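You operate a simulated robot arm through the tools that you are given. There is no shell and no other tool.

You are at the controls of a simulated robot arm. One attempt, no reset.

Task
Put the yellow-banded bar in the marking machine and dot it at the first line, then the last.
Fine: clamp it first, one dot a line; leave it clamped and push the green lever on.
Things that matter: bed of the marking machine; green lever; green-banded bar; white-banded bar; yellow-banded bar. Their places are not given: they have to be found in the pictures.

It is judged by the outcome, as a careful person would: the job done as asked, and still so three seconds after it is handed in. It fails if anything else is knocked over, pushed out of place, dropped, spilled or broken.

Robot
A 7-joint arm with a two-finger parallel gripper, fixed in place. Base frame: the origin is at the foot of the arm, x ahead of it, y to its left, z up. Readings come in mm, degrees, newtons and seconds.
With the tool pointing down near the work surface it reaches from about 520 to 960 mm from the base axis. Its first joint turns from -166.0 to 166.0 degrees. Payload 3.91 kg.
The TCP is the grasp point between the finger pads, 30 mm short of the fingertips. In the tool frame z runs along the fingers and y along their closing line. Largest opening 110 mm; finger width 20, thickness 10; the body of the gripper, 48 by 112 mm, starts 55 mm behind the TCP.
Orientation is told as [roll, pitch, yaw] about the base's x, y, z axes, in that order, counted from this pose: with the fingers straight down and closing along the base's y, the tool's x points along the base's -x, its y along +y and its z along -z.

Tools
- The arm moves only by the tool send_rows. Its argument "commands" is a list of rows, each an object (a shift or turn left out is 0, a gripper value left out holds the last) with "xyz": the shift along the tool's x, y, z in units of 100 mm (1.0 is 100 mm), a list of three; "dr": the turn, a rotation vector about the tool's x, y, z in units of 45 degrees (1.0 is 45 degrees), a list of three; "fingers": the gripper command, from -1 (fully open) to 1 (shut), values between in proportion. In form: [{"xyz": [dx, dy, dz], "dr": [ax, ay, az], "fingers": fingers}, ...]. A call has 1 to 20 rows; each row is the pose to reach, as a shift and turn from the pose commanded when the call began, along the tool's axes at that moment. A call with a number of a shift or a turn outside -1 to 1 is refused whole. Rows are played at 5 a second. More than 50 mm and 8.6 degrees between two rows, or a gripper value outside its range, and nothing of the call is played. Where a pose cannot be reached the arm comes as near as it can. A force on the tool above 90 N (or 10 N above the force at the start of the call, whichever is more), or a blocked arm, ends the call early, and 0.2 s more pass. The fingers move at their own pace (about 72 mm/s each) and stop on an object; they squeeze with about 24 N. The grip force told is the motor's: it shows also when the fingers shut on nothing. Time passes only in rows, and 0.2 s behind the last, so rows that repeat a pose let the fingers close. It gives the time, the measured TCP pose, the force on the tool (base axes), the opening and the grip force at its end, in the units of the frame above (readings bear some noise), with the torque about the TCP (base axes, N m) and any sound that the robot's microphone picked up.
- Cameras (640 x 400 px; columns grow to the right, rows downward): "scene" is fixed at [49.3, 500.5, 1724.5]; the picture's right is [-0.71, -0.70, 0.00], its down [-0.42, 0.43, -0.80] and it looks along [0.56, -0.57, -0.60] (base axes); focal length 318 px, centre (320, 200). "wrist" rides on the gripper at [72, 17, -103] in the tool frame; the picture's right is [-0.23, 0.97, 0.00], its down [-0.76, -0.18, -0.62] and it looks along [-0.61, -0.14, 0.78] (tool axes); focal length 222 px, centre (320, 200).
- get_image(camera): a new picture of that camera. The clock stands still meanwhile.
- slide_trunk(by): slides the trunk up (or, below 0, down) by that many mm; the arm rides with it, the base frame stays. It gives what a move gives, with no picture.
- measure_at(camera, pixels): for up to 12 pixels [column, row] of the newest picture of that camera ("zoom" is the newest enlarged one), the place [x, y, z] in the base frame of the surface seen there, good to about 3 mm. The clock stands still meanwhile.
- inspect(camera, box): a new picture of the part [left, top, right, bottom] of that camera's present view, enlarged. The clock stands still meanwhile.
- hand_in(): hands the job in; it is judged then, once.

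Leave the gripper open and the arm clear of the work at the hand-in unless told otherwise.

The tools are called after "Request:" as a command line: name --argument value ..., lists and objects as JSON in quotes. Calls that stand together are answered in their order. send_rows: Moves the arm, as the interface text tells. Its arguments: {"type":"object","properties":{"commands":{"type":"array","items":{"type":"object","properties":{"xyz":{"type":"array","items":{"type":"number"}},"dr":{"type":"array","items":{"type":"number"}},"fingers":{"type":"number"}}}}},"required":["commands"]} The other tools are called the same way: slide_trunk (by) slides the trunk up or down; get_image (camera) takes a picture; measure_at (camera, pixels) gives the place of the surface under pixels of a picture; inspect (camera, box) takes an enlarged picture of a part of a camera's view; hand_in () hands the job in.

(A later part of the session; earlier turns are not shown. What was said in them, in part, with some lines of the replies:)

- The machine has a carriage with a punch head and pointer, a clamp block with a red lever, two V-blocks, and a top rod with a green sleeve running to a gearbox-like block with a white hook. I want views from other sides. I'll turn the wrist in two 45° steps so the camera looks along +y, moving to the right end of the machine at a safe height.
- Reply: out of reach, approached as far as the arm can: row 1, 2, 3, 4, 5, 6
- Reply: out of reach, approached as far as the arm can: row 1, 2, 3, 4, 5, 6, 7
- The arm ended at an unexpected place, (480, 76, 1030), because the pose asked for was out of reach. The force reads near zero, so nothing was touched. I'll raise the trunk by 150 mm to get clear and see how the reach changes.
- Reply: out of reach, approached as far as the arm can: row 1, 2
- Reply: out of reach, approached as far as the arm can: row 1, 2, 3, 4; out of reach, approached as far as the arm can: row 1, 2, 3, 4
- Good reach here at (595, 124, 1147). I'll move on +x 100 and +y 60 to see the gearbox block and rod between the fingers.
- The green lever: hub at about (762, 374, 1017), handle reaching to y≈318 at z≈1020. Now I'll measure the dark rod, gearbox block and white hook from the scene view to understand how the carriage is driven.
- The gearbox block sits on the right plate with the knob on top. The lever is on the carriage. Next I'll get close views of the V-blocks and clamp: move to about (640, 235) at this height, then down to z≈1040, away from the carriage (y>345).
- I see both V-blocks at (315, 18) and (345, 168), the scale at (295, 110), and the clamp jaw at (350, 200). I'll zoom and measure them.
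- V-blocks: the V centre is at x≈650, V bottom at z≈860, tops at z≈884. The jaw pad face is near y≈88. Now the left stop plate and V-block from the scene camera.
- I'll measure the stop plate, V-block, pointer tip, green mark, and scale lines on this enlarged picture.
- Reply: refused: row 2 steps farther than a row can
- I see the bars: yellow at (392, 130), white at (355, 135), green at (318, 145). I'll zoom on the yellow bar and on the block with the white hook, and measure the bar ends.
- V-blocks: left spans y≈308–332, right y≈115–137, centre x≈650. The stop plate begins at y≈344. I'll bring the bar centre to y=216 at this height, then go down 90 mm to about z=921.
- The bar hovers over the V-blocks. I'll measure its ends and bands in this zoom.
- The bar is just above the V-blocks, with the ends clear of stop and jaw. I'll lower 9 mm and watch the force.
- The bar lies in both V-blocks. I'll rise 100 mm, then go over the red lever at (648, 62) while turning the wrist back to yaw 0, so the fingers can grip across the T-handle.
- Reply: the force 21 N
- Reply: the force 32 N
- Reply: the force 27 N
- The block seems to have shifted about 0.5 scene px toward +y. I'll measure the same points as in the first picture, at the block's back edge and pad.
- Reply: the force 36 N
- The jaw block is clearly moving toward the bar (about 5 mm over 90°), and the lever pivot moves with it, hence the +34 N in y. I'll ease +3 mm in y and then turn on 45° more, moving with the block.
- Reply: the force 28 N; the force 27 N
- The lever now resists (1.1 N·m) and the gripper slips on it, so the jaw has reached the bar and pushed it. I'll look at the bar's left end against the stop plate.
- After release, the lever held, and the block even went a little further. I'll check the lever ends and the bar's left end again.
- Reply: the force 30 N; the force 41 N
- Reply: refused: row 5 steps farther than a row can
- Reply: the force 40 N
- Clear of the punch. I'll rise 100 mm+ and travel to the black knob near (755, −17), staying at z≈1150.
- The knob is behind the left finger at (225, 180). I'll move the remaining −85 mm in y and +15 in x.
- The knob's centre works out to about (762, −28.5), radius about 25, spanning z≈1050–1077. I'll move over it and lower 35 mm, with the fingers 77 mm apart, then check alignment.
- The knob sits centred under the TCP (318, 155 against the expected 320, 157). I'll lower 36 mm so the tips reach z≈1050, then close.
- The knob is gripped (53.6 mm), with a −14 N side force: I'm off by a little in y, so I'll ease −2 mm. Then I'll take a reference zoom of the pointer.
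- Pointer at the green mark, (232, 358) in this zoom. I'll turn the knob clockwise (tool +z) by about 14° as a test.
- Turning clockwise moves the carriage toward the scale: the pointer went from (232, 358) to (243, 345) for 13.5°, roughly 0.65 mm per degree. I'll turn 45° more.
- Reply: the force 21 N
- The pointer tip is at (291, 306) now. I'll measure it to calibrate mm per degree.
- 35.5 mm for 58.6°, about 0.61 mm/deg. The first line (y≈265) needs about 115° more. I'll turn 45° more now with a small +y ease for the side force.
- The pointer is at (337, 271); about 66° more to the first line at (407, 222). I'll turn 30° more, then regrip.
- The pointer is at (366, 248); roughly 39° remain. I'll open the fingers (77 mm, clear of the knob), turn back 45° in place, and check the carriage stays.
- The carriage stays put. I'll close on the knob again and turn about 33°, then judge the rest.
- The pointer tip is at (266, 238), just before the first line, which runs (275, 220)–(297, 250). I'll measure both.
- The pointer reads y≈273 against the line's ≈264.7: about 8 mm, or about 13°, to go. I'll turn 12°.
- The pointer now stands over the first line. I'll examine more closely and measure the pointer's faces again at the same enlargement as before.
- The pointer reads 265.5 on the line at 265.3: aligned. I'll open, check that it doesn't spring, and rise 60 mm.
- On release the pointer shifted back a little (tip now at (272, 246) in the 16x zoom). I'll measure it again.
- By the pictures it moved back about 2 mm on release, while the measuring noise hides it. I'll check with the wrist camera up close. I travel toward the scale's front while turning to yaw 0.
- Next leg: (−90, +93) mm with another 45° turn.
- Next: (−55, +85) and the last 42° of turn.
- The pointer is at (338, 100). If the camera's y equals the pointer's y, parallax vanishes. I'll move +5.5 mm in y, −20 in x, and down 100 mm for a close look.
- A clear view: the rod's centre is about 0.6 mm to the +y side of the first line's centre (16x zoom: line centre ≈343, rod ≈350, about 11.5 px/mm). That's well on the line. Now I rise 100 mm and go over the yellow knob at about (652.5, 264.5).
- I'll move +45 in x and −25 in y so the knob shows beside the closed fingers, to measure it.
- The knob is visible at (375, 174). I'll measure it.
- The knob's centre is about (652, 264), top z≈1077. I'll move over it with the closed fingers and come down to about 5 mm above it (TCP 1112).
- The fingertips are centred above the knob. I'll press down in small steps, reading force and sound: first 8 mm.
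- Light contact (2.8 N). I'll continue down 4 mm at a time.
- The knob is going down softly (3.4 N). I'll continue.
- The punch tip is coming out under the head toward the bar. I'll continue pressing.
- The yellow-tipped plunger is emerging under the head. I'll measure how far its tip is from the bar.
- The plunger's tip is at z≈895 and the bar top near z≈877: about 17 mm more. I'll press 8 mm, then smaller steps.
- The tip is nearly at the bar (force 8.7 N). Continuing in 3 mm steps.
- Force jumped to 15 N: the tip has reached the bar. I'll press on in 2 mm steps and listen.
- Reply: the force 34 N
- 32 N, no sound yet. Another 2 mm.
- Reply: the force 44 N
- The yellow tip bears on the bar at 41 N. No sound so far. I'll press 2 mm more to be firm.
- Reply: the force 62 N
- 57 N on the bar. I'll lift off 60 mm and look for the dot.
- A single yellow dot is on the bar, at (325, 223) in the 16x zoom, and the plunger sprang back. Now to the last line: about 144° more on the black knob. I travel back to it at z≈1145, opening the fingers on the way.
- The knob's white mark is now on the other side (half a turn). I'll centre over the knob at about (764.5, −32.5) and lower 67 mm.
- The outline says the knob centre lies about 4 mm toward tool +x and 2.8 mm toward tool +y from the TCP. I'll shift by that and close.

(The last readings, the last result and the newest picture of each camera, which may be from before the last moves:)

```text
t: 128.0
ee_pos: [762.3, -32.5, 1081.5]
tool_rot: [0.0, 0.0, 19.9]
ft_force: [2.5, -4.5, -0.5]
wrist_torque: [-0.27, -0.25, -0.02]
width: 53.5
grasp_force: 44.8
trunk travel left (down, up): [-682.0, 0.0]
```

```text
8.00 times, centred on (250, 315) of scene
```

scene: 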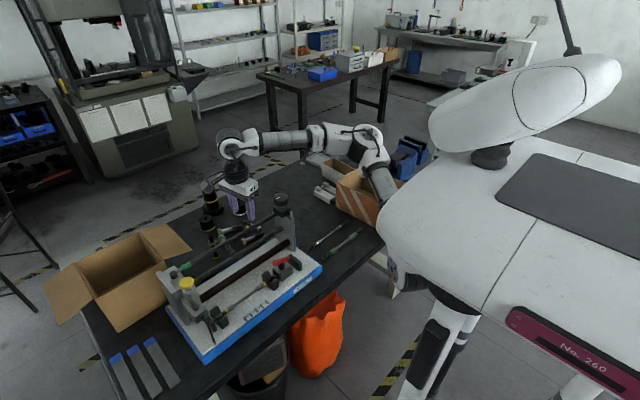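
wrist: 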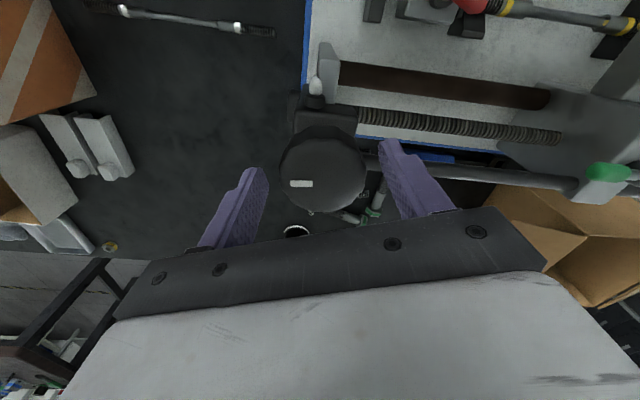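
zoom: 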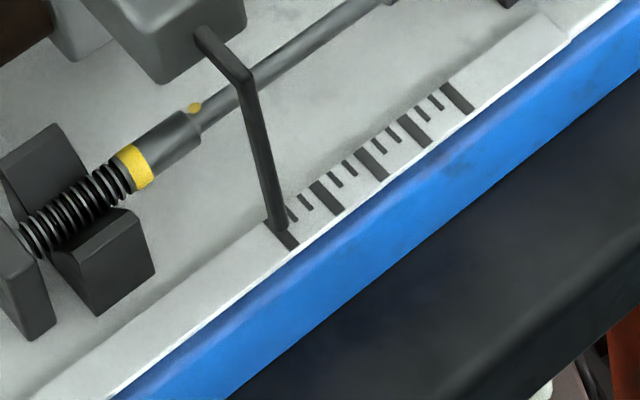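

Small side force now, and the pointer still on the first line. I'll turn 45° three times (135° of about 144°).

Request:
send_rows --commands '[{"dr": [0, 0, 0.17], "fingers": 1}, {"dr": [0, 0, 0.34], "fingers": 1}, {"dr": [0, 0, 0.51], "fingers": 1}, {"dr": [0, 0, 0.68], "fingers": 1}, {"dr": [0, 0, 0.85], "fingers": 1}, {"dr": [0, 0, 1.0], "fingers": 1}, {"dr": [0, 0, 1.0], "fingers": 1}]'

Request:
send_rows --commands '[{"dr": [0, 0, 0.17], "fingers": 1}, {"dr": [0, 0, 0.34], "fingers": 1}, {"dr": [0, 0, 0.51], "fingers": 1}, {"dr": [0, 0, 0.68], "fingers": 1}, {"dr": [0, 0, 0.85], "fingers": 1}, {"dr": [0, 0, 1.0], "fingers": 1}, {"dr": [0, 0, 1.0], "fingers": 1}]'

Request:
inspect --camera "scene" --box '[220, 280, 290, 330]'

```text
t: 129.6
ee_pos: [761.5, -29.9, 1081.5]
tool_rot: [0.3, -0.2, -25.1]
ft_force: [19.9, 16.8, 10.6]
wrist_torque: [0.74, -0.39, 0.03]
width: 53.4
grasp_force: 44.6
trunk travel left (down, up): [-682.0, 0.0]
```

```text
t: 131.2
ee_pos: [763.3, -28.1, 1079.9]
tool_rot: [0.5, 0.3, -70.1]
ft_force: [22.6, 29.3, 10.7]
wrist_torque: [0.42, -0.75, 0.11]
width: 53.2
grasp_force: 45.4
trunk travel left (down, up): [-682.0, 0.0]
```

```text
8.00 times, centred on (255, 305) of scene
```

zoom: 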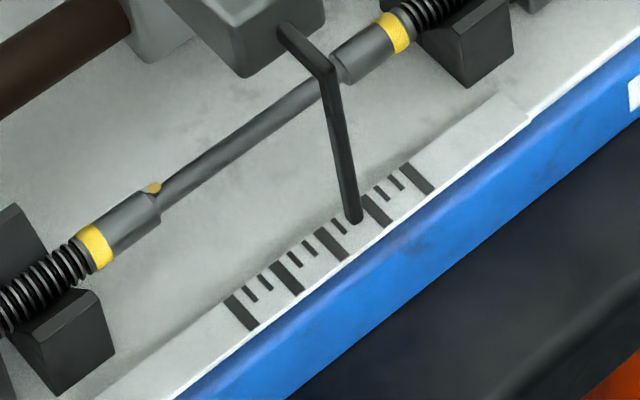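

90° took the pointer 2.5 intervals on, as expected; about 54° remain. The side force grew to (23, 29) N, so I'll ease (+2, +3) mm while turning 45° more.

Request:
send_rows --commands '[{"xyz": [0.01, 0.015, 0], "dr": [0, 0, 0.1], "fingers": 1}, {"xyz": [0.02, 0.029, 0], "dr": [0, 0, 0.25], "fingers": 1}, {"xyz": [0.02, 0.029, 0], "dr": [0, 0, 0.4], "fingers": 1}, {"xyz": [0.02, 0.029, 0], "dr": [0, 0, 0.55], "fingers": 1}, {"xyz": [0.02, 0.029, 0], "dr": [0, 0, 0.7], "fingers": 1}, {"xyz": [0.02, 0.029, 0], "dr": [0, 0, 0.85], "fingers": 1}, {"xyz": [0.02, 0.029, 0], "dr": [0, 0, 1.0], "fingers": 1}, {"xyz": [0.02, 0.029, 0], "dr": [0, 0, 1.0], "fingers": 1}]'

Request:
inspect --camera "scene" --box '[220, 280, 290, 330]'

```text
t: 133.0
ee_pos: [767.3, -27.8, 1081.2]
tool_rot: [0.2, 0.2, -115.2]
ft_force: [32.9, 11.0, 12.1]
wrist_torque: [-0.37, -0.67, 0.03]
width: 53.4
grasp_force: 44.6
trunk travel left (down, up): [-682.0, 0.0]
```

```text
8.00 times, centred on (255, 305) of scene
```

zoom: 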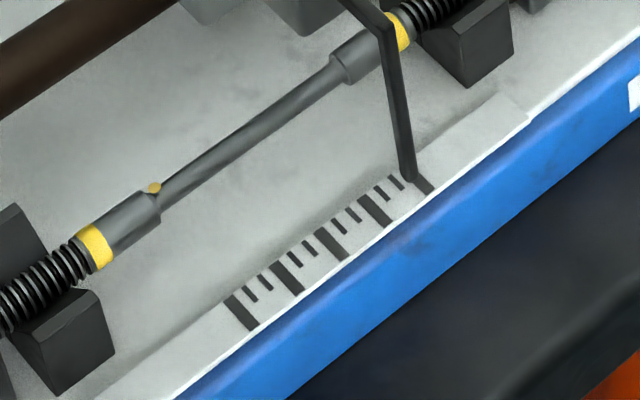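

The pointer tip is at (408, 180), about 10° short of the last line. I'll ease (+3, +1) mm and turn 9°.

Request:
send_rows --commands '[{"xyz": [0.022, 0.023, 0], "dr": [0, 0, 0.05], "fingers": 1}, {"xyz": [0.022, 0.023, 0], "dr": [0, 0, 0.12], "fingers": 1}, {"xyz": [0.022, 0.023, 0], "dr": [0, 0, 0.2], "fingers": 1}, {"xyz": [0.022, 0.023, 0], "dr": [0, 0, 0.2], "fingers": 1}]'

Request:
inspect --camera "scene" --box '[257, 294, 281, 312]'

```text
t: 134.0
ee_pos: [767.1, -29.0, 1081.6]
tool_rot: [0.0, -0.1, -124.1]
ft_force: [8.1, 0.1, 3.6]
wrist_torque: [0.64, -0.4, 0.03]
width: 53.2
grasp_force: 45.1
trunk travel left (down, up): [-682.0, 0.0]
```

```text
16.00 times, centred on (269, 303) of scene
```

zoom: 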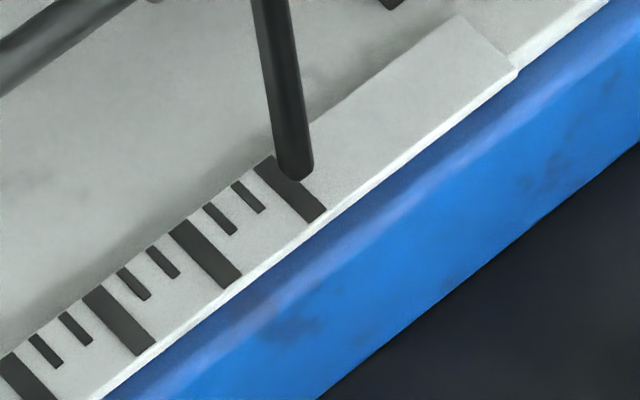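

The side force is now small (8 N). The tip is over the last line, perhaps about 1 mm past. I'll release the knob and see where it settles.

Request:
send_rows --commands '[{"fingers": 0.4}, {"fingers": -0.4}, {"fingers": -0.4}, {"fingers": -0.4}]'

Request:
inspect --camera "scene" --box '[257, 294, 281, 312]'

```text
t: 135.0
ee_pos: [766.7, -27.2, 1081.4]
tool_rot: [0.0, 0.1, -124.0]
ft_force: [-0.1, 0.2, 0.0]
wrist_torque: [0.07, 0.0, 0.01]
width: 77.0
grasp_force: 0.0
trunk travel left (down, up): [-682.0, 0.0]
```

```text
16.00 times, centred on (269, 303) of scene
```

zoom: 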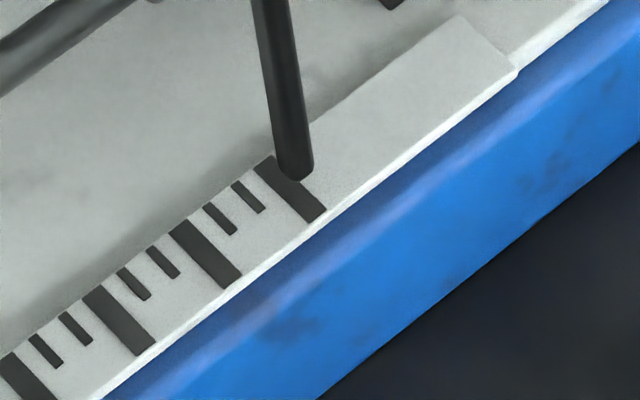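

No shift on release this time. I'll rise and check with the wrist camera close up as before: travel toward the scale's front with yaw going back to 0.

Request:
send_rows --commands '[{"xyz": [0, 0, -0.35], "fingers": -0.4}, {"xyz": [0, 0, -0.67], "fingers": -0.4}, {"xyz": [0.05, -0.15, -0.67], "dr": [0, 0, -0.17], "fingers": -0.4}, {"xyz": [0.11, -0.31, -0.67], "dr": [0, 0, -0.34], "fingers": 0.3}, {"xyz": [0.16, -0.47, -0.67], "dr": [0, 0, -0.51], "fingers": 1}, {"xyz": [0.22, -0.63, -0.67], "dr": [0, 0, -0.68], "fingers": 1}, {"xyz": [0.27, -0.79, -0.67], "dr": [0, 0, -0.85], "fingers": 1}, {"xyz": [0.328, -0.945, -0.67], "dr": [0, 0, -1.0], "fingers": 1}, {"xyz": [0.328, -0.945, -0.67], "dr": [0, 0, -1.0], "fingers": 1}]'

```text
t: 137.0
ee_pos: [706.5, 51.9, 1149.7]
tool_rot: [0.1, 0.0, -79.0]
ft_force: [0.7, 0.6, -0.1]
wrist_torque: [0.01, 0.03, -0.04]
width: 0.1
grasp_force: 24.4
trunk travel left (down, up): [-682.0, 0.0]
```

Request:
send_rows --commands '[{"xyz": [0.15, -0.115, 0], "dr": [0, 0, -0.17], "fingers": 1}, {"xyz": [0.3, -0.23, 0], "dr": [0, 0, -0.34], "fingers": 1}, {"xyz": [0.45, -0.345, 0], "dr": [0, 0, -0.51], "fingers": 1}, {"xyz": [0.6, -0.46, 0], "dr": [0, 0, -0.68], "fingers": 1}, {"xyz": [0.75, -0.575, 0], "dr": [0, 0, -0.85], "fingers": 1}, {"xyz": [0.899, -0.692, 0], "dr": [0, 0, -1.0], "fingers": 1}, {"xyz": [0.899, -0.692, 0], "dr": [0, 0, -1.0], "fingers": 1}]'

```text
t: 138.6
ee_pos: [621.4, 129.1, 1149.7]
tool_rot: [0.1, 0.0, -33.9]
ft_force: [-0.4, -0.1, -0.3]
wrist_torque: [0.01, -0.04, 0.0]
width: 0.2
grasp_force: 24.3
trunk travel left (down, up): [-682.0, 0.0]
```

Request:
send_rows --commands '[{"xyz": [0.15, -0.01, 0], "dr": [0, 0, -0.16], "fingers": 1}, {"xyz": [0.3, -0.02, 0], "dr": [0, 0, -0.32], "fingers": 1}, {"xyz": [0.45, -0.03, 0], "dr": [0, 0, -0.48], "fingers": 1}, {"xyz": [0.6, -0.04, 0], "dr": [0, 0, -0.64], "fingers": 1}, {"xyz": [0.693, -0.045, 0], "dr": [0, 0, -0.755], "fingers": 1}, {"xyz": [0.693, -0.045, 0.35], "dr": [0, 0, -0.755], "fingers": 1}, {"xyz": [0.693, -0.045, 0.7], "dr": [0, 0, -0.755], "fingers": 1}, {"xyz": [0.693, -0.045, 1.0], "dr": [0, 0, -0.755], "fingers": 1}, {"xyz": [0.693, -0.045, 1.0], "dr": [0, 0, -0.755], "fingers": 1}]'

Request:
get_image --camera "wrist"

```text
t: 140.6
ee_pos: [559.5, 158.6, 1050.9]
tool_rot: [0.1, -0.1, -0.1]
ft_force: [-0.1, -0.1, 0.0]
wrist_torque: [0.02, 0.04, 0.02]
width: 0.0
grasp_force: 23.7
trunk travel left (down, up): [-682.0, 0.0]
```

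```text
taken
```

wrist: 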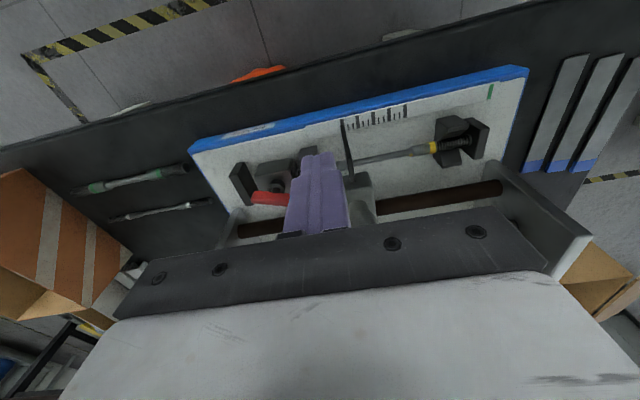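

The pointer and the last line are at about (345, 128). I'll zoom in.

Request:
inspect --camera "wrist" --box '[332, 112, 357, 132]'

Request:
inspect --camera "wrist" --box '[320, 95, 420, 165]'

```text
16.00 times, centred on (344, 122) of wrist
```

zoom: 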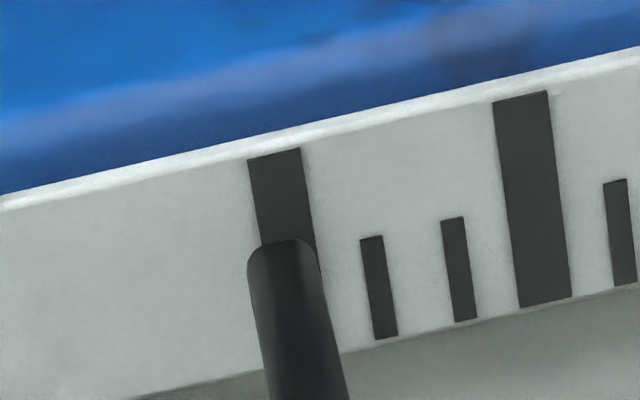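

```text
5.71 times, centred on (370, 130) of wrist
```

zoom: 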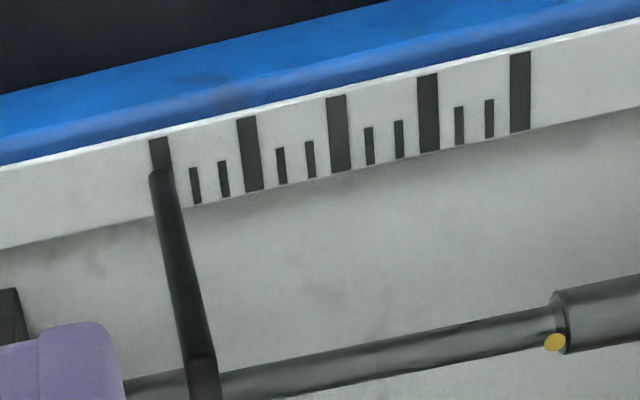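

The rod is within about 0.5 mm of the last line's centre. Now I rise and go over the yellow knob, which should be at about (652, 179).

Request:
send_rows --commands '[{"xyz": [0, 0, -0.4], "fingers": 1}, {"xyz": [0, 0, -0.8], "fingers": 1}, {"xyz": [0, 0, -0.97], "fingers": 1}, {"xyz": [-0.2, -0.15, -0.97], "fingers": 1}, {"xyz": [-0.4, -0.25, -0.97], "fingers": 1}, {"xyz": [-0.4, -0.25, -0.97], "fingers": 1}]'

Request:
get_image --camera "wrist"

```text
t: 142.0
ee_pos: [601.0, 137.5, 1143.4]
tool_rot: [0.0, -0.1, -0.1]
ft_force: [0.2, 0.3, 0.2]
wrist_torque: [0.04, -0.02, -0.01]
width: 0.1
grasp_force: 23.9
trunk travel left (down, up): [-682.0, 0.0]
```

```text
taken
```

wrist: 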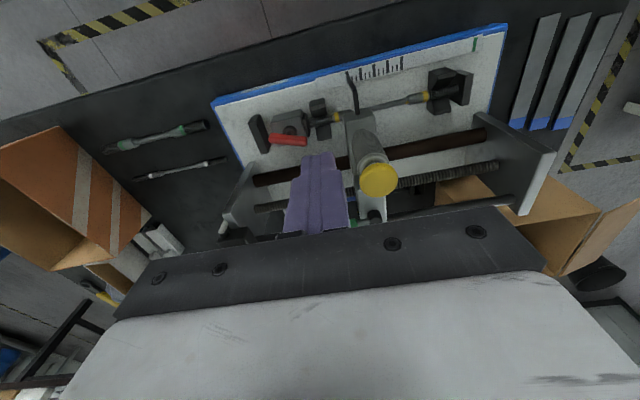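

The knob shows at (378, 179). I'll measure it.

Request:
measure_at --camera "wrist" --pixels '[[378, 179], [363, 179], [393, 179], [378, 166], [378, 192], [368, 172], [388, 186]]'

```text
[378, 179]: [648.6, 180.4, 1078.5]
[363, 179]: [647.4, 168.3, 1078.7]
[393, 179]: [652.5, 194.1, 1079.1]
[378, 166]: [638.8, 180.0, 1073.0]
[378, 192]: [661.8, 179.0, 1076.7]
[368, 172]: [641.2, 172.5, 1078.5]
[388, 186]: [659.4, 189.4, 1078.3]
```

Centre about (651.5, 180). I'll move over it, down to just above, then press as before.

Request:
send_rows --commands '[{"xyz": [-0.25, 0.2, 0], "fingers": 1}, {"xyz": [-0.5, 0.42, 0], "fingers": 1}, {"xyz": [-0.5, 0.42, 0.2], "fingers": 1}, {"xyz": [-0.5, 0.42, 0.31], "fingers": 1}, {"xyz": [-0.5, 0.42, 0.31], "fingers": 1}]'

Request:
inspect --camera "wrist" --box '[260, 80, 400, 220]'

Request:
inspect --camera "scene" --box '[200, 210, 300, 320]'

```text
t: 143.2
ee_pos: [650.2, 178.0, 1113.5]
tool_rot: [-0.1, -0.1, -0.1]
ft_force: [-0.2, 0.2, 0.0]
wrist_torque: [-0.01, 0.01, -0.01]
width: 0.1
grasp_force: 23.6
trunk travel left (down, up): [-682.0, 0.0]
```

```text
2.86 times, centred on (330, 150) of wrist
```

zoom: 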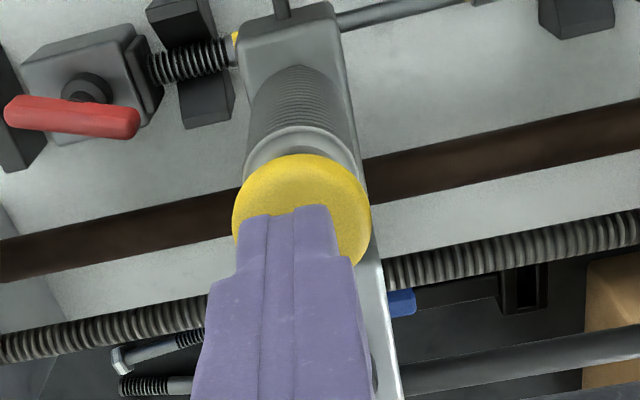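

```text
3.64 times, centred on (250, 265) of scene
```

zoom: 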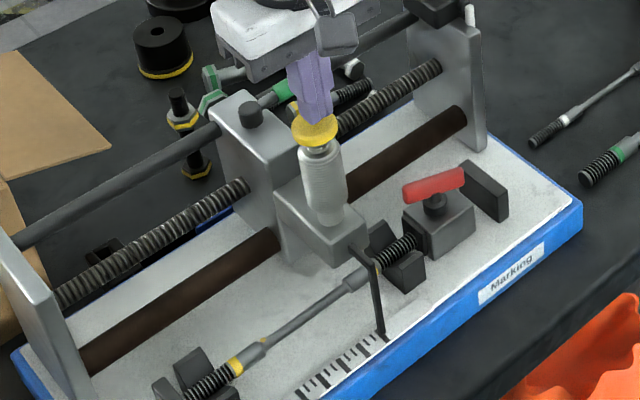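

The tips are centred over the knob. I'll press steadily down 40 mm (to just before bar contact).

Request:
send_rows --commands '[{"xyz": [0, 0, 0.05], "fingers": 1}, {"xyz": [0, 0, 0.1], "fingers": 1}, {"xyz": [0, 0, 0.15], "fingers": 1}, {"xyz": [0, 0, 0.2], "fingers": 1}, {"xyz": [0, 0, 0.25], "fingers": 1}, {"xyz": [0, 0, 0.3], "fingers": 1}, {"xyz": [0, 0, 0.35], "fingers": 1}, {"xyz": [0, 0, 0.4], "fingers": 1}, {"xyz": [0, 0, 0.4], "fingers": 1}]'

Request:
inspect --camera "scene" --box '[200, 210, 300, 320]'

```text
t: 145.2
ee_pos: [651.1, 179.3, 1074.7]
tool_rot: [0.2, -0.1, -0.1]
ft_force: [-3.9, -0.8, 8.4]
wrist_torque: [0.02, 0.07, -0.02]
width: 0.0
grasp_force: 24.2
trunk travel left (down, up): [-682.0, 0.0]
```

```text
3.64 times, centred on (250, 265) of scene
```

zoom: 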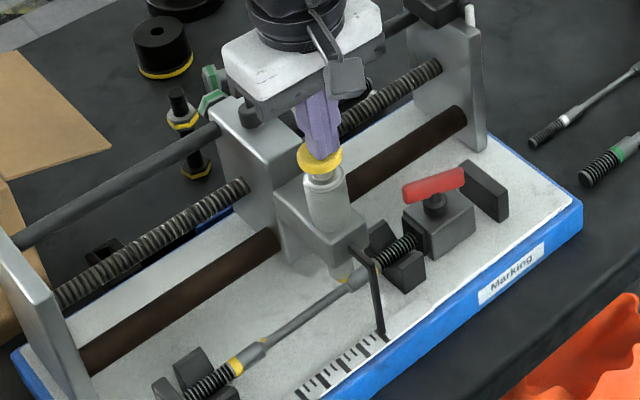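

Force 8.4 N, the tip is just above the bar. I'll press on 8 mm, then a bit more until about 50 N as before.

Request:
send_rows --commands '[{"xyz": [0, 0, 0.02], "fingers": 1}, {"xyz": [0, 0, 0.04], "fingers": 1}, {"xyz": [0, 0, 0.06], "fingers": 1}, {"xyz": [0, 0, 0.08], "fingers": 1}, {"xyz": [0, 0, 0.08], "fingers": 1}]'

```text
t: 146.4
ee_pos: [650.3, 178.2, 1068.8]
tool_rot: [0.3, -0.3, -0.1]
ft_force: [0.9, 1.9, 16.4]
wrist_torque: [0.06, -0.09, -0.15]
width: 0.0
grasp_force: 23.9
trunk travel left (down, up): [-682.0, 0.0]
```

Request:
send_rows --commands '[{"xyz": [0, 0, 0.02], "fingers": 1}, {"xyz": [0, 0, 0.04], "fingers": 1}, {"xyz": [0, 0, 0.06], "fingers": 1}, {"xyz": [0, 0, 0.06], "fingers": 1}]'

```text
t: 147.4
ee_pos: [650.1, 178.7, 1066.2]
tool_rot: [0.5, -0.7, -0.1]
ft_force: [9.9, 0.6, 59.1]
wrist_torque: [-0.03, 0.04, 0.16]
width: 0.1
grasp_force: 24.2
trunk travel left (down, up): [-682.0, 0.0]
```

59 N on the bar, the same as the first dot. I'll lift off in one go and look.

Request:
send_rows --commands '[{"xyz": [0, 0, -0.2], "fingers": 1}, {"xyz": [0, 0, -0.5], "fingers": 1}, {"xyz": [0, 0, -0.85], "fingers": 1}, {"xyz": [0, 0, -0.85], "fingers": 1}]'

Request:
inspect --camera "scene" --box '[215, 270, 275, 320]'

Request:
get_image --camera "scene"

```text
t: 148.4
ee_pos: [653.2, 176.8, 1142.0]
tool_rot: [0.0, -0.1, 0.0]
ft_force: [-0.5, -0.7, 0.6]
wrist_torque: [-0.04, 0.05, 0.0]
width: 0.0
grasp_force: 23.9
trunk travel left (down, up): [-682.0, 0.0]
```

```text
8.00 times, centred on (245, 295) of scene
```

zoom: 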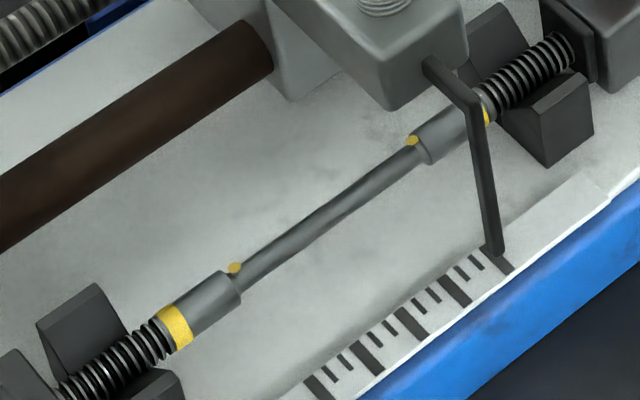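

```text
taken
```

scene: 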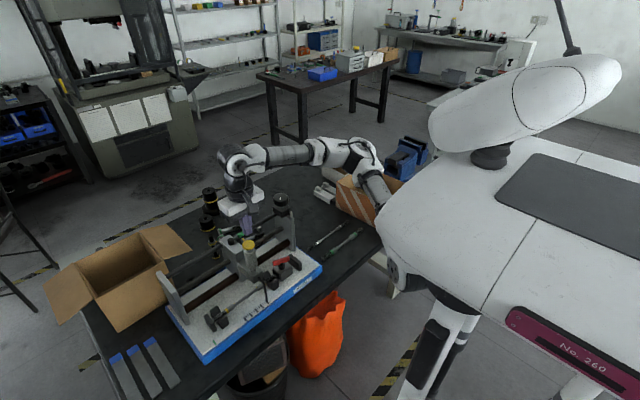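

Both dots are there: (235, 268) and (413, 141) in this zoom. Now the green lever, which rode along with the carriage. I'll look closely at it.

Request:
inspect --camera "scene" --box '[225, 205, 295, 265]'

Request:
get_image --camera "wrist"

```text
6.67 times, centred on (260, 235) of scene
```

zoom: 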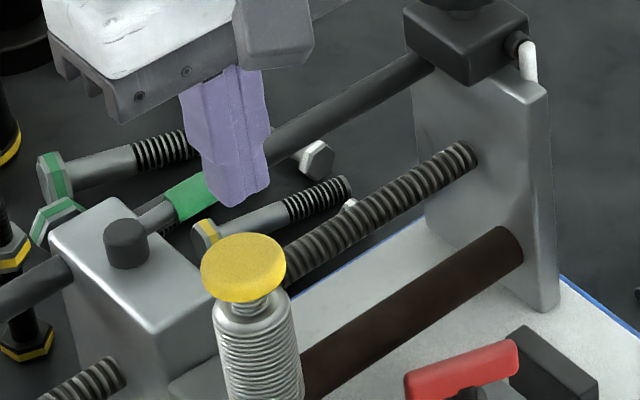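

```text
taken
```

wrist: 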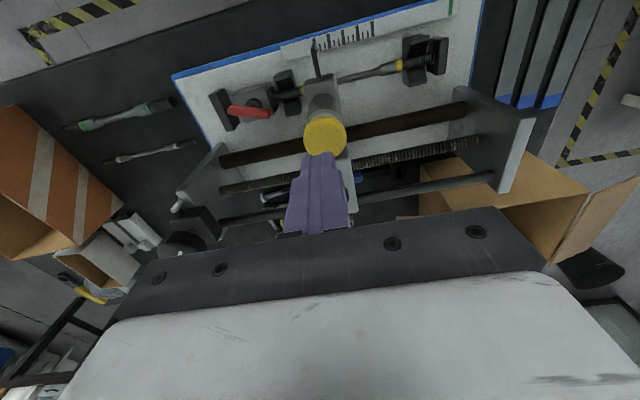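

I'll move aside to (690, 90) at this height to see the lever without the fingers in front, and measure it.

Request:
send_rows --commands '[{"xyz": [-0.18, -0.44, 0], "fingers": 1}, {"xyz": [-0.37, -0.87, 0], "fingers": 1}, {"xyz": [-0.37, -0.87, 0], "fingers": 1}]'

Request:
get_image --camera "wrist"

Request:
inspect --camera "scene" --box '[225, 205, 295, 265]'

```text
t: 149.2
ee_pos: [689.9, 88.6, 1143.7]
tool_rot: [0.0, -0.1, 0.0]
ft_force: [0.3, -0.7, 0.2]
wrist_torque: [-0.01, 0.02, 0.01]
width: 0.0
grasp_force: 23.5
trunk travel left (down, up): [-682.0, 0.0]
```

```text
taken
```

wrist: 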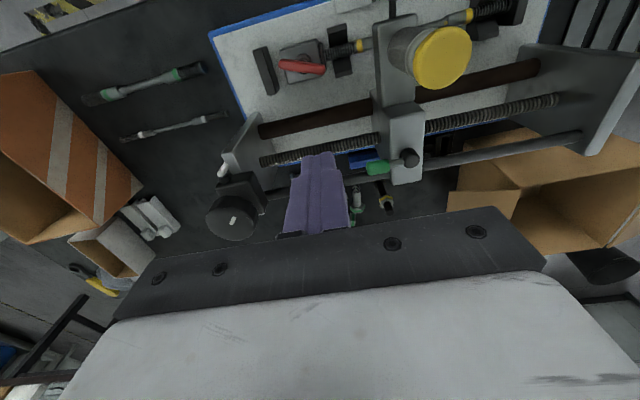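

```text
6.67 times, centred on (260, 235) of scene
```

zoom: 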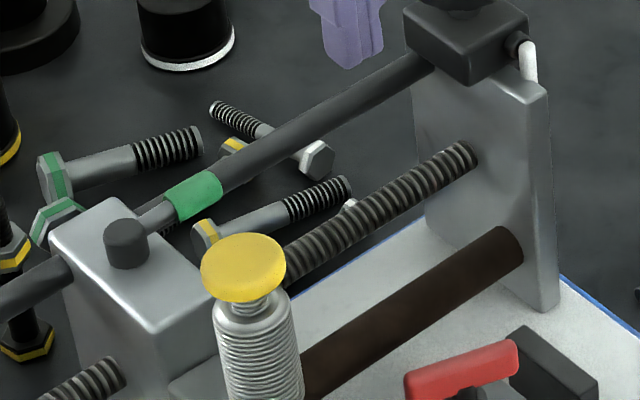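

Request:
inspect --camera "wrist" --box '[335, 120, 445, 200]'

Request:
measure_at --camera "zoom" --pixels '[[438, 195], [350, 210], [300, 215], [215, 240], [250, 235], [400, 203], [380, 130], [500, 130], [420, 320], [450, 230], [280, 228], [230, 225]]'

```text
5.00 times, centred on (390, 160) of wrist
```

zoom: 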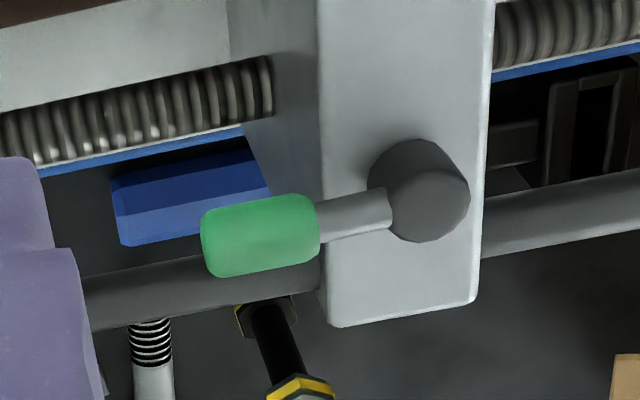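

```text
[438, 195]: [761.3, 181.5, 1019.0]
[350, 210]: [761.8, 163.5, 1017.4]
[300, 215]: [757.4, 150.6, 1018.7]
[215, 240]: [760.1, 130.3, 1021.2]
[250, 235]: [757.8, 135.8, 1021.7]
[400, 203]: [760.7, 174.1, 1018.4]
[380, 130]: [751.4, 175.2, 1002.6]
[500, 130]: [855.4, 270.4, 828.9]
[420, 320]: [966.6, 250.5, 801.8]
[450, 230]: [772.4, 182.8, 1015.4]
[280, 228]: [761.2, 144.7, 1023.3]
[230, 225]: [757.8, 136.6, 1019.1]
```

The lever: hub at (763, 183), green sleeve at y≈128–152, x≈751–768, z≈1006–1022, just above the block top (1003). I'll go to its robot side at (731, 139), lower the closed fingertips to z≈1003, and try a gentle push away (+x).

Request:
send_rows --commands '[{"xyz": [-0.2, 0.25, 0], "fingers": 1}, {"xyz": [-0.41, 0.5, 0], "fingers": 1}, {"xyz": [-0.41, 0.5, 0.35], "fingers": 1}, {"xyz": [-0.41, 0.5, 0.7], "fingers": 1}, {"xyz": [-0.41, 0.5, 0.95], "fingers": 1}, {"xyz": [-0.41, 0.5, 0.95], "fingers": 1}]'

Request:
get_image --camera "wrist"

Request:
inspect --camera "scene" --box '[225, 205, 295, 265]'

```text
t: 150.6
ee_pos: [729.2, 139.8, 1049.8]
tool_rot: [0.1, -0.1, -0.1]
ft_force: [0.0, 0.1, 0.4]
wrist_torque: [0.02, 0.01, -0.01]
width: 0.2
grasp_force: 23.6
trunk travel left (down, up): [-682.0, 0.0]
```

```text
taken
```

wrist: 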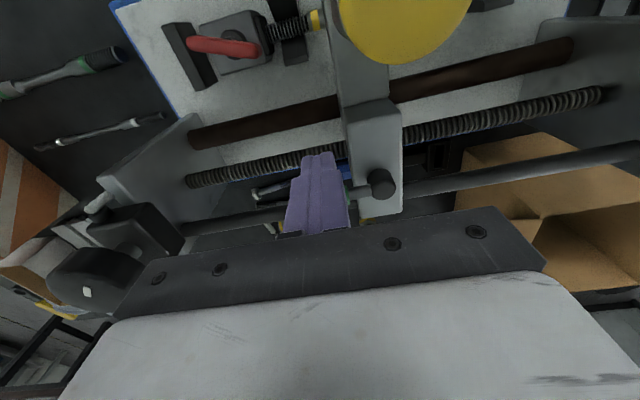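

```text
6.67 times, centred on (260, 235) of scene
```

zoom: 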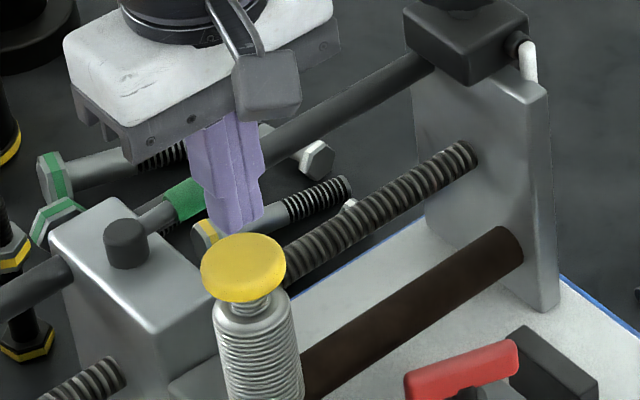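

I'll lower the last 16 mm and move +x 14 mm to touch the sleeve, watching the force.

Request:
send_rows --commands '[{"xyz": [0, 0, 0.16], "fingers": 1}, {"xyz": [0, 0, 0.16], "fingers": 1}, {"xyz": [-0.06, 0, 0.16], "fingers": 1}, {"xyz": [-0.12, 0, 0.16], "fingers": 1}, {"xyz": [-0.16, 0, 0.16], "fingers": 1}, {"xyz": [-0.16, 0, 0.16], "fingers": 1}]'

Request:
inspect --camera "scene" --box '[225, 205, 295, 265]'

```text
t: 152.0
ee_pos: [745.9, 141.6, 1034.0]
tool_rot: [-0.1, -0.1, 0.0]
ft_force: [-0.3, 0.3, -0.7]
wrist_torque: [-0.03, 0.01, 0.0]
width: 0.1
grasp_force: 24.5
trunk travel left (down, up): [-682.0, 0.0]
```

```text
6.67 times, centred on (260, 235) of scene
```

zoom: 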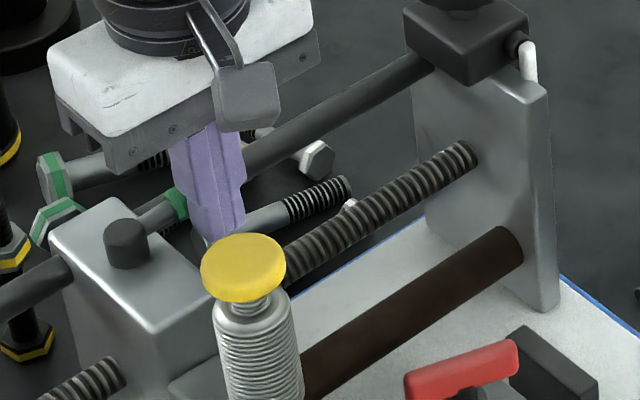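

No contact force yet at x=746. I'll go on 6 mm.

Request:
send_rows --commands '[{"xyz": [-0.03, 0, 0], "fingers": 1}, {"xyz": [-0.06, 0, 0], "fingers": 1}, {"xyz": [-0.06, 0, 0], "fingers": 1}]'

Request:
send_rows --commands '[{"xyz": [-0.03, 0, 0], "fingers": 1}, {"xyz": [-0.06, 0, 0], "fingers": 1}, {"xyz": [-0.06, 0, 0], "fingers": 1}]'

Request:
inspect --camera "scene" --box '[225, 205, 295, 265]'

Request:
get_image --camera "wrist"

```text
t: 152.8
ee_pos: [750.8, 141.8, 1034.5]
tool_rot: [0.2, -0.1, -0.1]
ft_force: [-1.3, 0.0, 0.3]
wrist_torque: [-0.08, 0.01, 0.0]
width: 0.0
grasp_force: 24.2
trunk travel left (down, up): [-682.0, 0.0]
```

```text
t: 153.6
ee_pos: [757.4, 141.5, 1035.3]
tool_rot: [0.0, -0.1, 0.0]
ft_force: [-2.5, 0.7, -1.8]
wrist_torque: [0.01, 0.05, 0.03]
width: 0.1
grasp_force: 23.7
trunk travel left (down, up): [-682.0, 0.0]
```

```text
6.67 times, centred on (260, 235) of scene
```

zoom: 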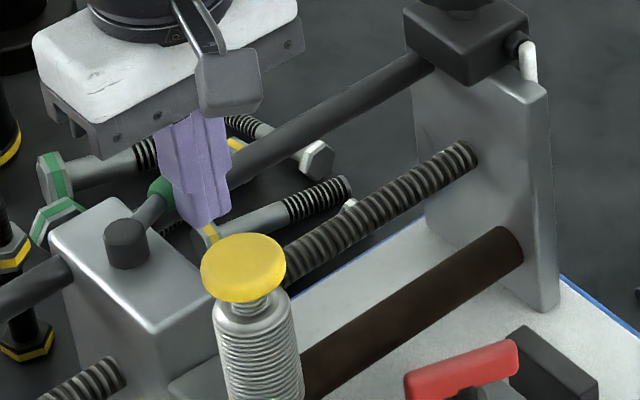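

```text
taken
```

wrist: 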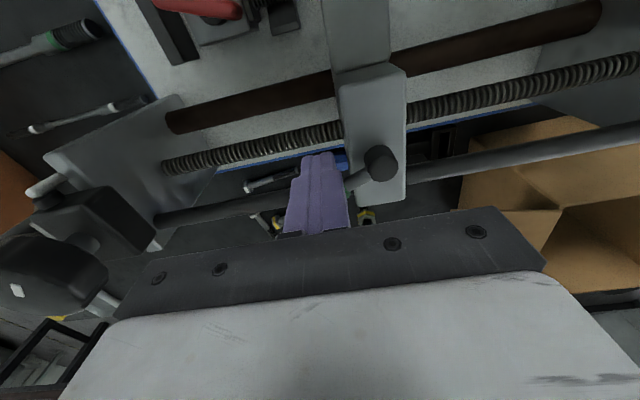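

The lever swings away (+x) with little force (2.5 N). I'll raise the tips 3 mm to stay clear of the block and push on along its arc: +20 mm x, +6 mm y.

Request:
send_rows --commands '[{"xyz": [0, 0, -0.03], "fingers": 1}, {"xyz": [-0.05, 0.015, -0.03], "fingers": 1}, {"xyz": [-0.1, 0.03, -0.03], "fingers": 1}, {"xyz": [-0.15, 0.045, -0.03], "fingers": 1}, {"xyz": [-0.2, 0.06, -0.03], "fingers": 1}, {"xyz": [-0.2, 0.06, -0.03], "fingers": 1}]'

Request:
inspect --camera "scene" --box '[225, 205, 295, 265]'

Request:
inspect --camera "wrist" --box '[270, 100, 430, 230]'

```text
t: 155.0
ee_pos: [777.7, 148.9, 1037.5]
tool_rot: [0.0, -0.1, -0.2]
ft_force: [-0.3, 0.6, -0.5]
wrist_torque: [0.0, -0.03, -0.02]
width: 0.0
grasp_force: 23.8
trunk travel left (down, up): [-682.0, 0.0]
```

```text
6.67 times, centred on (260, 235) of scene
```

zoom: 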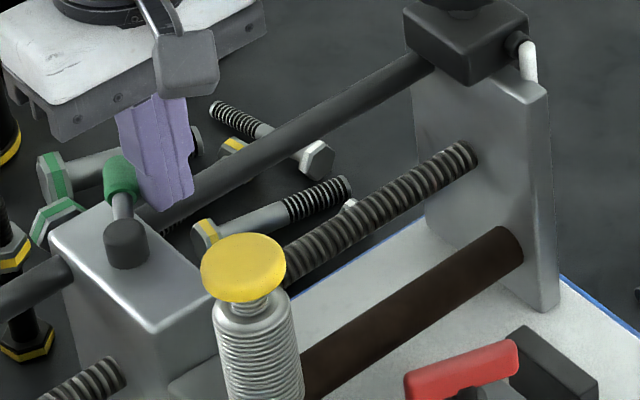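

```text
3.08 times, centred on (350, 165) of wrist
```

zoom: 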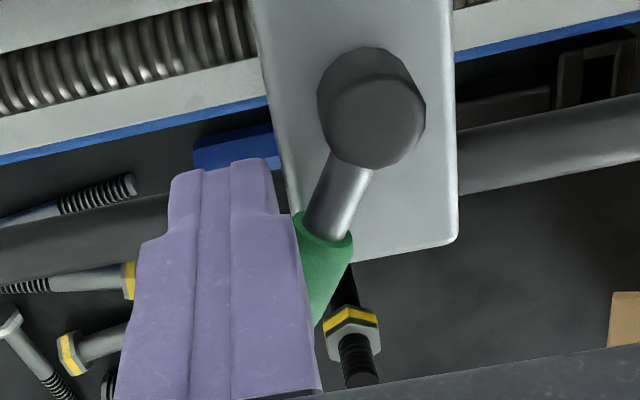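

The lever has swung to roughly 50° and moves easily. I'll raise 3 mm more and keep pushing along the arc (+13 x, +15 y) to find its end.

Request:
send_rows --commands '[{"xyz": [0, 0, -0.03], "fingers": 1}, {"xyz": [-0.04, 0.05, -0.03], "fingers": 1}, {"xyz": [-0.09, 0.1, -0.03], "fingers": 1}, {"xyz": [-0.13, 0.15, -0.03], "fingers": 1}, {"xyz": [-0.13, 0.15, -0.03], "fingers": 1}]'

Request:
inspect --camera "scene" --box '[225, 205, 295, 265]'

Request:
inspect --camera "wrist" --box '[270, 100, 430, 230]'

```text
t: 156.0
ee_pos: [780.9, 150.6, 1040.9]
tool_rot: [-1.7, 1.5, 0.0]
ft_force: [-25.4, -25.2, 12.9]
wrist_torque: [-0.61, 0.59, 0.01]
width: 0.1
grasp_force: 24.0
trunk travel left (down, up): [-682.0, 0.0]
stopped in row 4: the force on the tool passed its limit at 95 N (the readings are from after the stop); the commanded pose is now the measured one
```

```text
6.67 times, centred on (260, 235) of scene
```

zoom: 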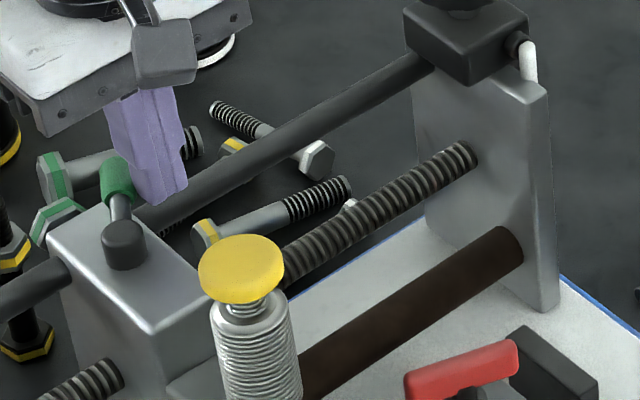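

```text
3.08 times, centred on (350, 165) of wrist
```

zoom: 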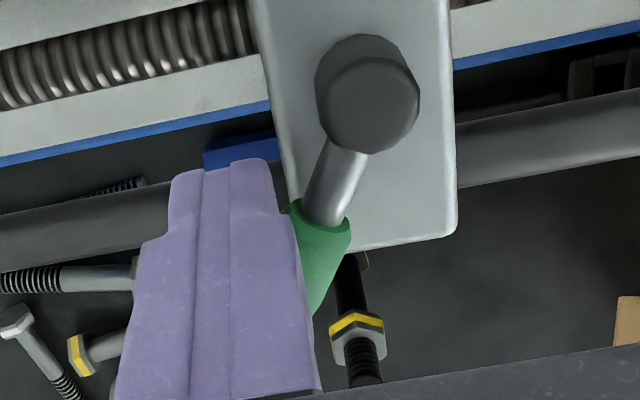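

The lever hit its end at about 50–55° (the call stopped on force). I'll back off −x/−y 15 mm at once and check that the lever stays there and nothing moved.

Request:
send_rows --commands '[{"xyz": [0.05, -0.05, 0], "fingers": 1}, {"xyz": [0.12, -0.12, 0], "fingers": 1}, {"xyz": [0.12, -0.12, -0.3], "fingers": 1}, {"xyz": [0.12, -0.12, -0.6], "fingers": 1}, {"xyz": [0.12, -0.12, -1.0], "fingers": 1}, {"xyz": [0.12, -0.12, -1.0], "fingers": 1}]'

Request:
get_image --camera "wrist"

Request:
inspect --camera "scene" --box '[225, 205, 295, 265]'

Request:
inspect --camera "scene" --box '[195, 260, 315, 340]'

```text
t: 157.4
ee_pos: [774.8, 145.9, 1138.7]
tool_rot: [-1.3, 1.5, 0.1]
ft_force: [0.0, -0.5, -0.4]
wrist_torque: [-0.02, 0.04, 0.02]
width: 0.0
grasp_force: 23.6
trunk travel left (down, up): [-682.0, 0.0]
```

```text
taken
```

wrist: 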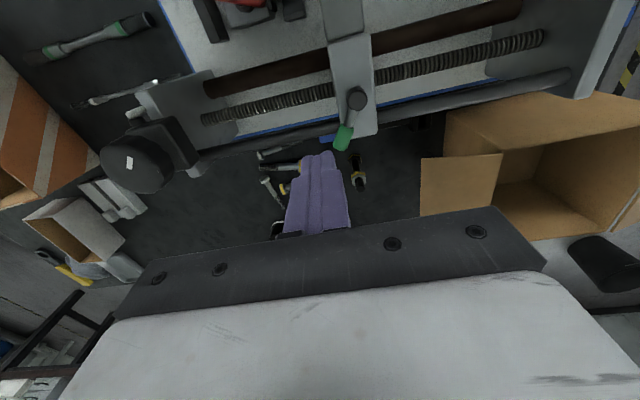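

```text
6.67 times, centred on (260, 235) of scene
```

zoom: 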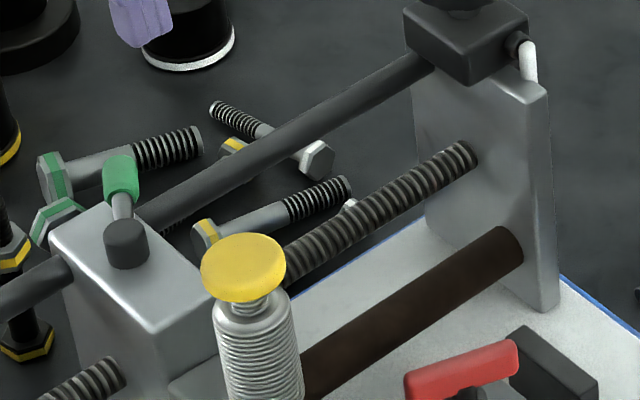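

```text
5.00 times, centred on (255, 300) of scene
```

zoom: 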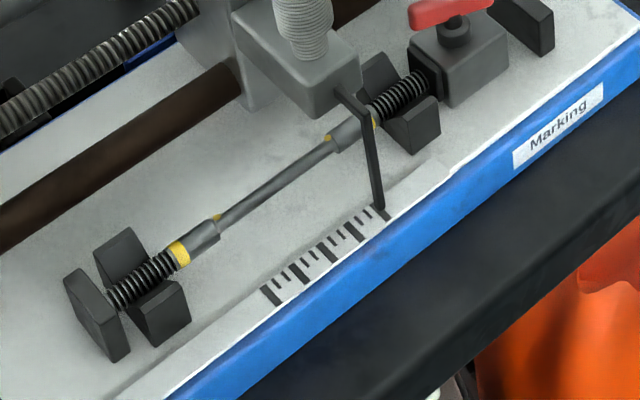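

The lever stays swung over, the carriage is back in place, and both dots and the clamped bar look unchanged. I'll measure the lever's angle.

Request:
inspect --camera "wrist" --box '[310, 70, 400, 160]'

Request:
measure_at --camera "wrist" --pixels '[[357, 97], [350, 117], [347, 128], [343, 138], [340, 147]]'

```text
4.44 times, centred on (355, 115) of wrist
```

zoom: 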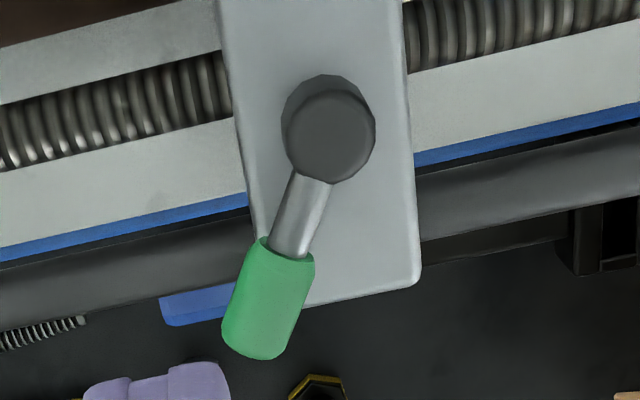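

```text
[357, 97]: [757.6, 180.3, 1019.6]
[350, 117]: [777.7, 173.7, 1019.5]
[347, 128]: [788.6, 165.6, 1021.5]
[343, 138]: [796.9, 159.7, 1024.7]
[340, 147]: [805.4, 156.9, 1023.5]
```

The lever points from (761, 182) to (805, 157): it swung about 60° and stays at its end, on. Now I move the arm clear of the machine, opening the gripper.

Request:
send_rows --commands '[{"xyz": [0.35, -0.15, -0.1], "fingers": 1}, {"xyz": [0.7, -0.3, -0.1], "fingers": 0.5}, {"xyz": [1.0, -0.45, -0.1], "fingers": -0.2}, {"xyz": [1.0, -0.45, -0.1], "fingers": -1}]'

Request:
send_rows --commands '[{"xyz": [0.35, -0.15, 0], "fingers": -1}, {"xyz": [0.7, -0.3, 0], "fingers": -1}, {"xyz": [1.0, -0.45, 0], "fingers": -1}, {"xyz": [1.0, -0.45, 0], "fingers": -1}]'

Request:
send_rows --commands '[{"xyz": [0.3, -0.1, 0], "fingers": -1}, {"xyz": [0.6, -0.2, 0], "fingers": -1}, {"xyz": [0.8, -0.3, 0], "fingers": -1}, {"xyz": [0.8, -0.3, 0], "fingers": -1}]'

Request:
get_image --camera "scene"

Request:
get_image --camera "wrist"

```text
t: 158.4
ee_pos: [677.0, 100.7, 1153.2]
tool_rot: [-1.3, 1.6, 0.0]
ft_force: [-0.2, -0.5, -0.3]
wrist_torque: [0.02, 0.04, 0.02]
width: 107.5
grasp_force: 0.1
trunk travel left (down, up): [-682.0, 0.0]
```

```text
t: 159.4
ee_pos: [574.6, 55.6, 1155.6]
tool_rot: [-1.3, 1.6, -0.1]
ft_force: [-0.3, -0.3, -0.1]
wrist_torque: [0.01, 0.01, -0.03]
width: 110.2
grasp_force: 0.1
trunk travel left (down, up): [-682.0, 0.0]
```

```text
t: 160.4
ee_pos: [495.2, 27.8, 1156.7]
tool_rot: [-1.3, 1.5, -0.1]
ft_force: [-0.7, 0.0, 0.2]
wrist_torque: [-0.01, 0.04, 0.04]
width: 110.0
grasp_force: 0.1
trunk travel left (down, up): [-682.0, 0.0]
```

```text
taken
```

scene: 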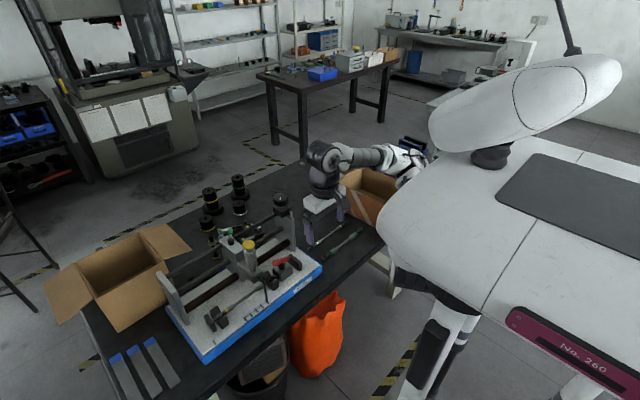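

```text
taken
```

wrist: 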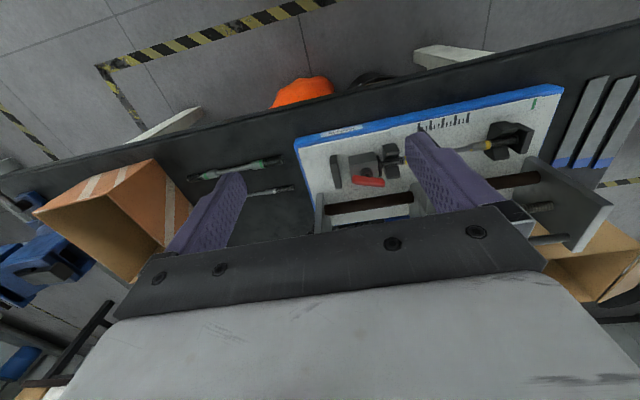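

The arm is clear with the gripper open (110 mm). One last check of the machine: dots, clamp, lever, and the other bars.

Request:
inspect --camera "scene" --box '[195, 240, 315, 340]'

Request:
inspect --camera "scene" --box '[225, 200, 295, 260]'

Request:
inspect --camera "scene" --box '[270, 170, 400, 270]'

Request:
inspect --camera "scene" --box '[205, 285, 265, 335]'

```text
4.00 times, centred on (255, 290) of scene
```

zoom: 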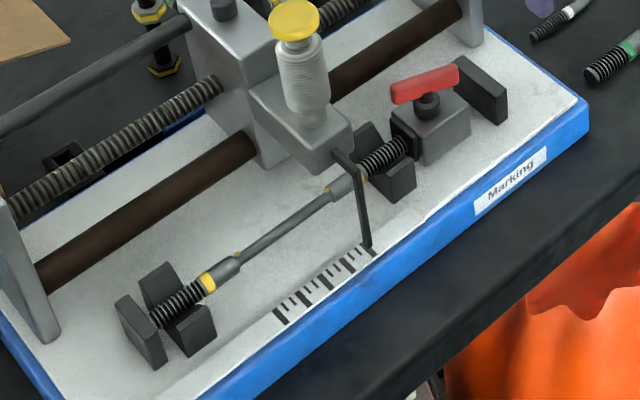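

```text
6.67 times, centred on (260, 230) of scene
```

zoom: 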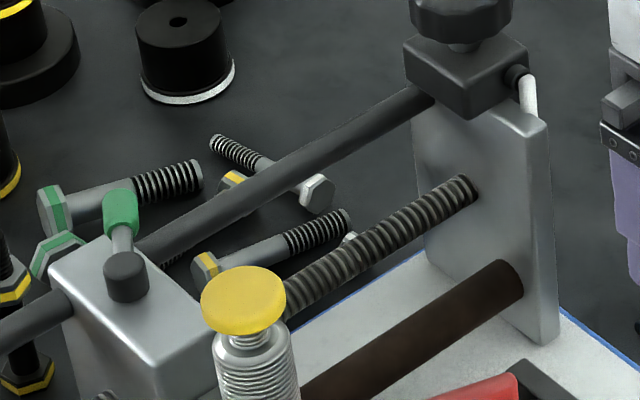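

```text
4.00 times, centred on (335, 220) of scene
```

zoom: 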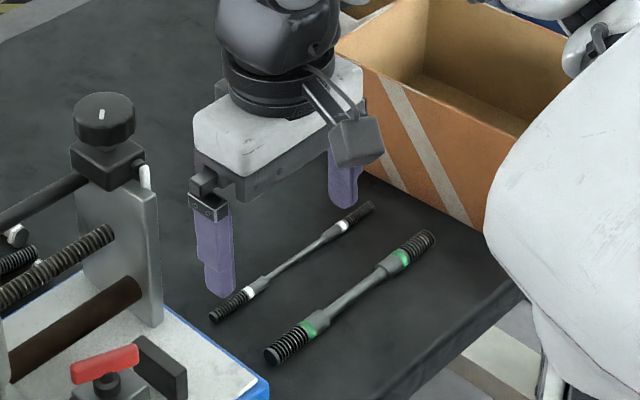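

```text
8.00 times, centred on (235, 310) of scene
```

zoom: 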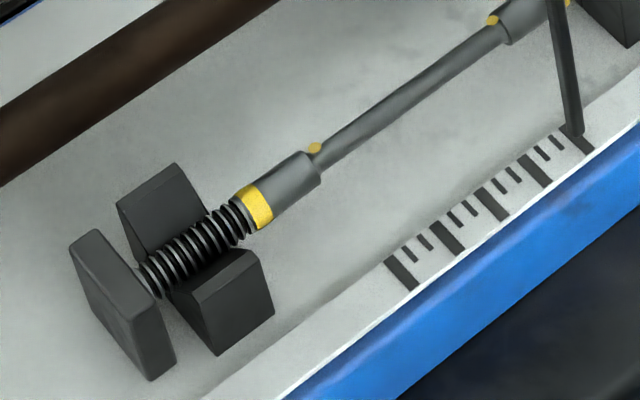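

Everything is in order: bar clamped against the stop, one yellow dot at the first line and one at the last, green lever swung to its end, white and green bars untouched, gripper open and clear. Handing in.

Request:
hand_in

```text
The job is handed in.
```

The yellow-banded bar is in the marking machine, clamped, and marked with one yellow dot at the first line and one at the last. I've handed the job in.

- **Clamp:** The red lever is turned to its end. It holds the bar between the jaw and the stop plate, and I left it clamped.
- **Dots:** I took the first line as the one nearest the green home mark. Before each press, the pointer was within about 0.6 mm of the centre of its line. No sound was picked up at either press, but both dots show clearly in the pictures.
- **Green lever:** I pushed it away from the robot, about 60°, until it stopped, and it stays there. Nothing on the machine marks which way is on, so I went by the direction it moved freely and did not test the other way.
- **Contact:** Two pushes ran into resistance. I first tried to slide the carriage by hand (about 38 N) before finding that the black knob drives it. The push at the end of the lever's travel stopped on the force limit at 95 N. In both cases the carriage was back in place afterwards.
- **The rest:** The white- and green-banded bars were not moved. The gripper is open and the arm is clear of the machine.
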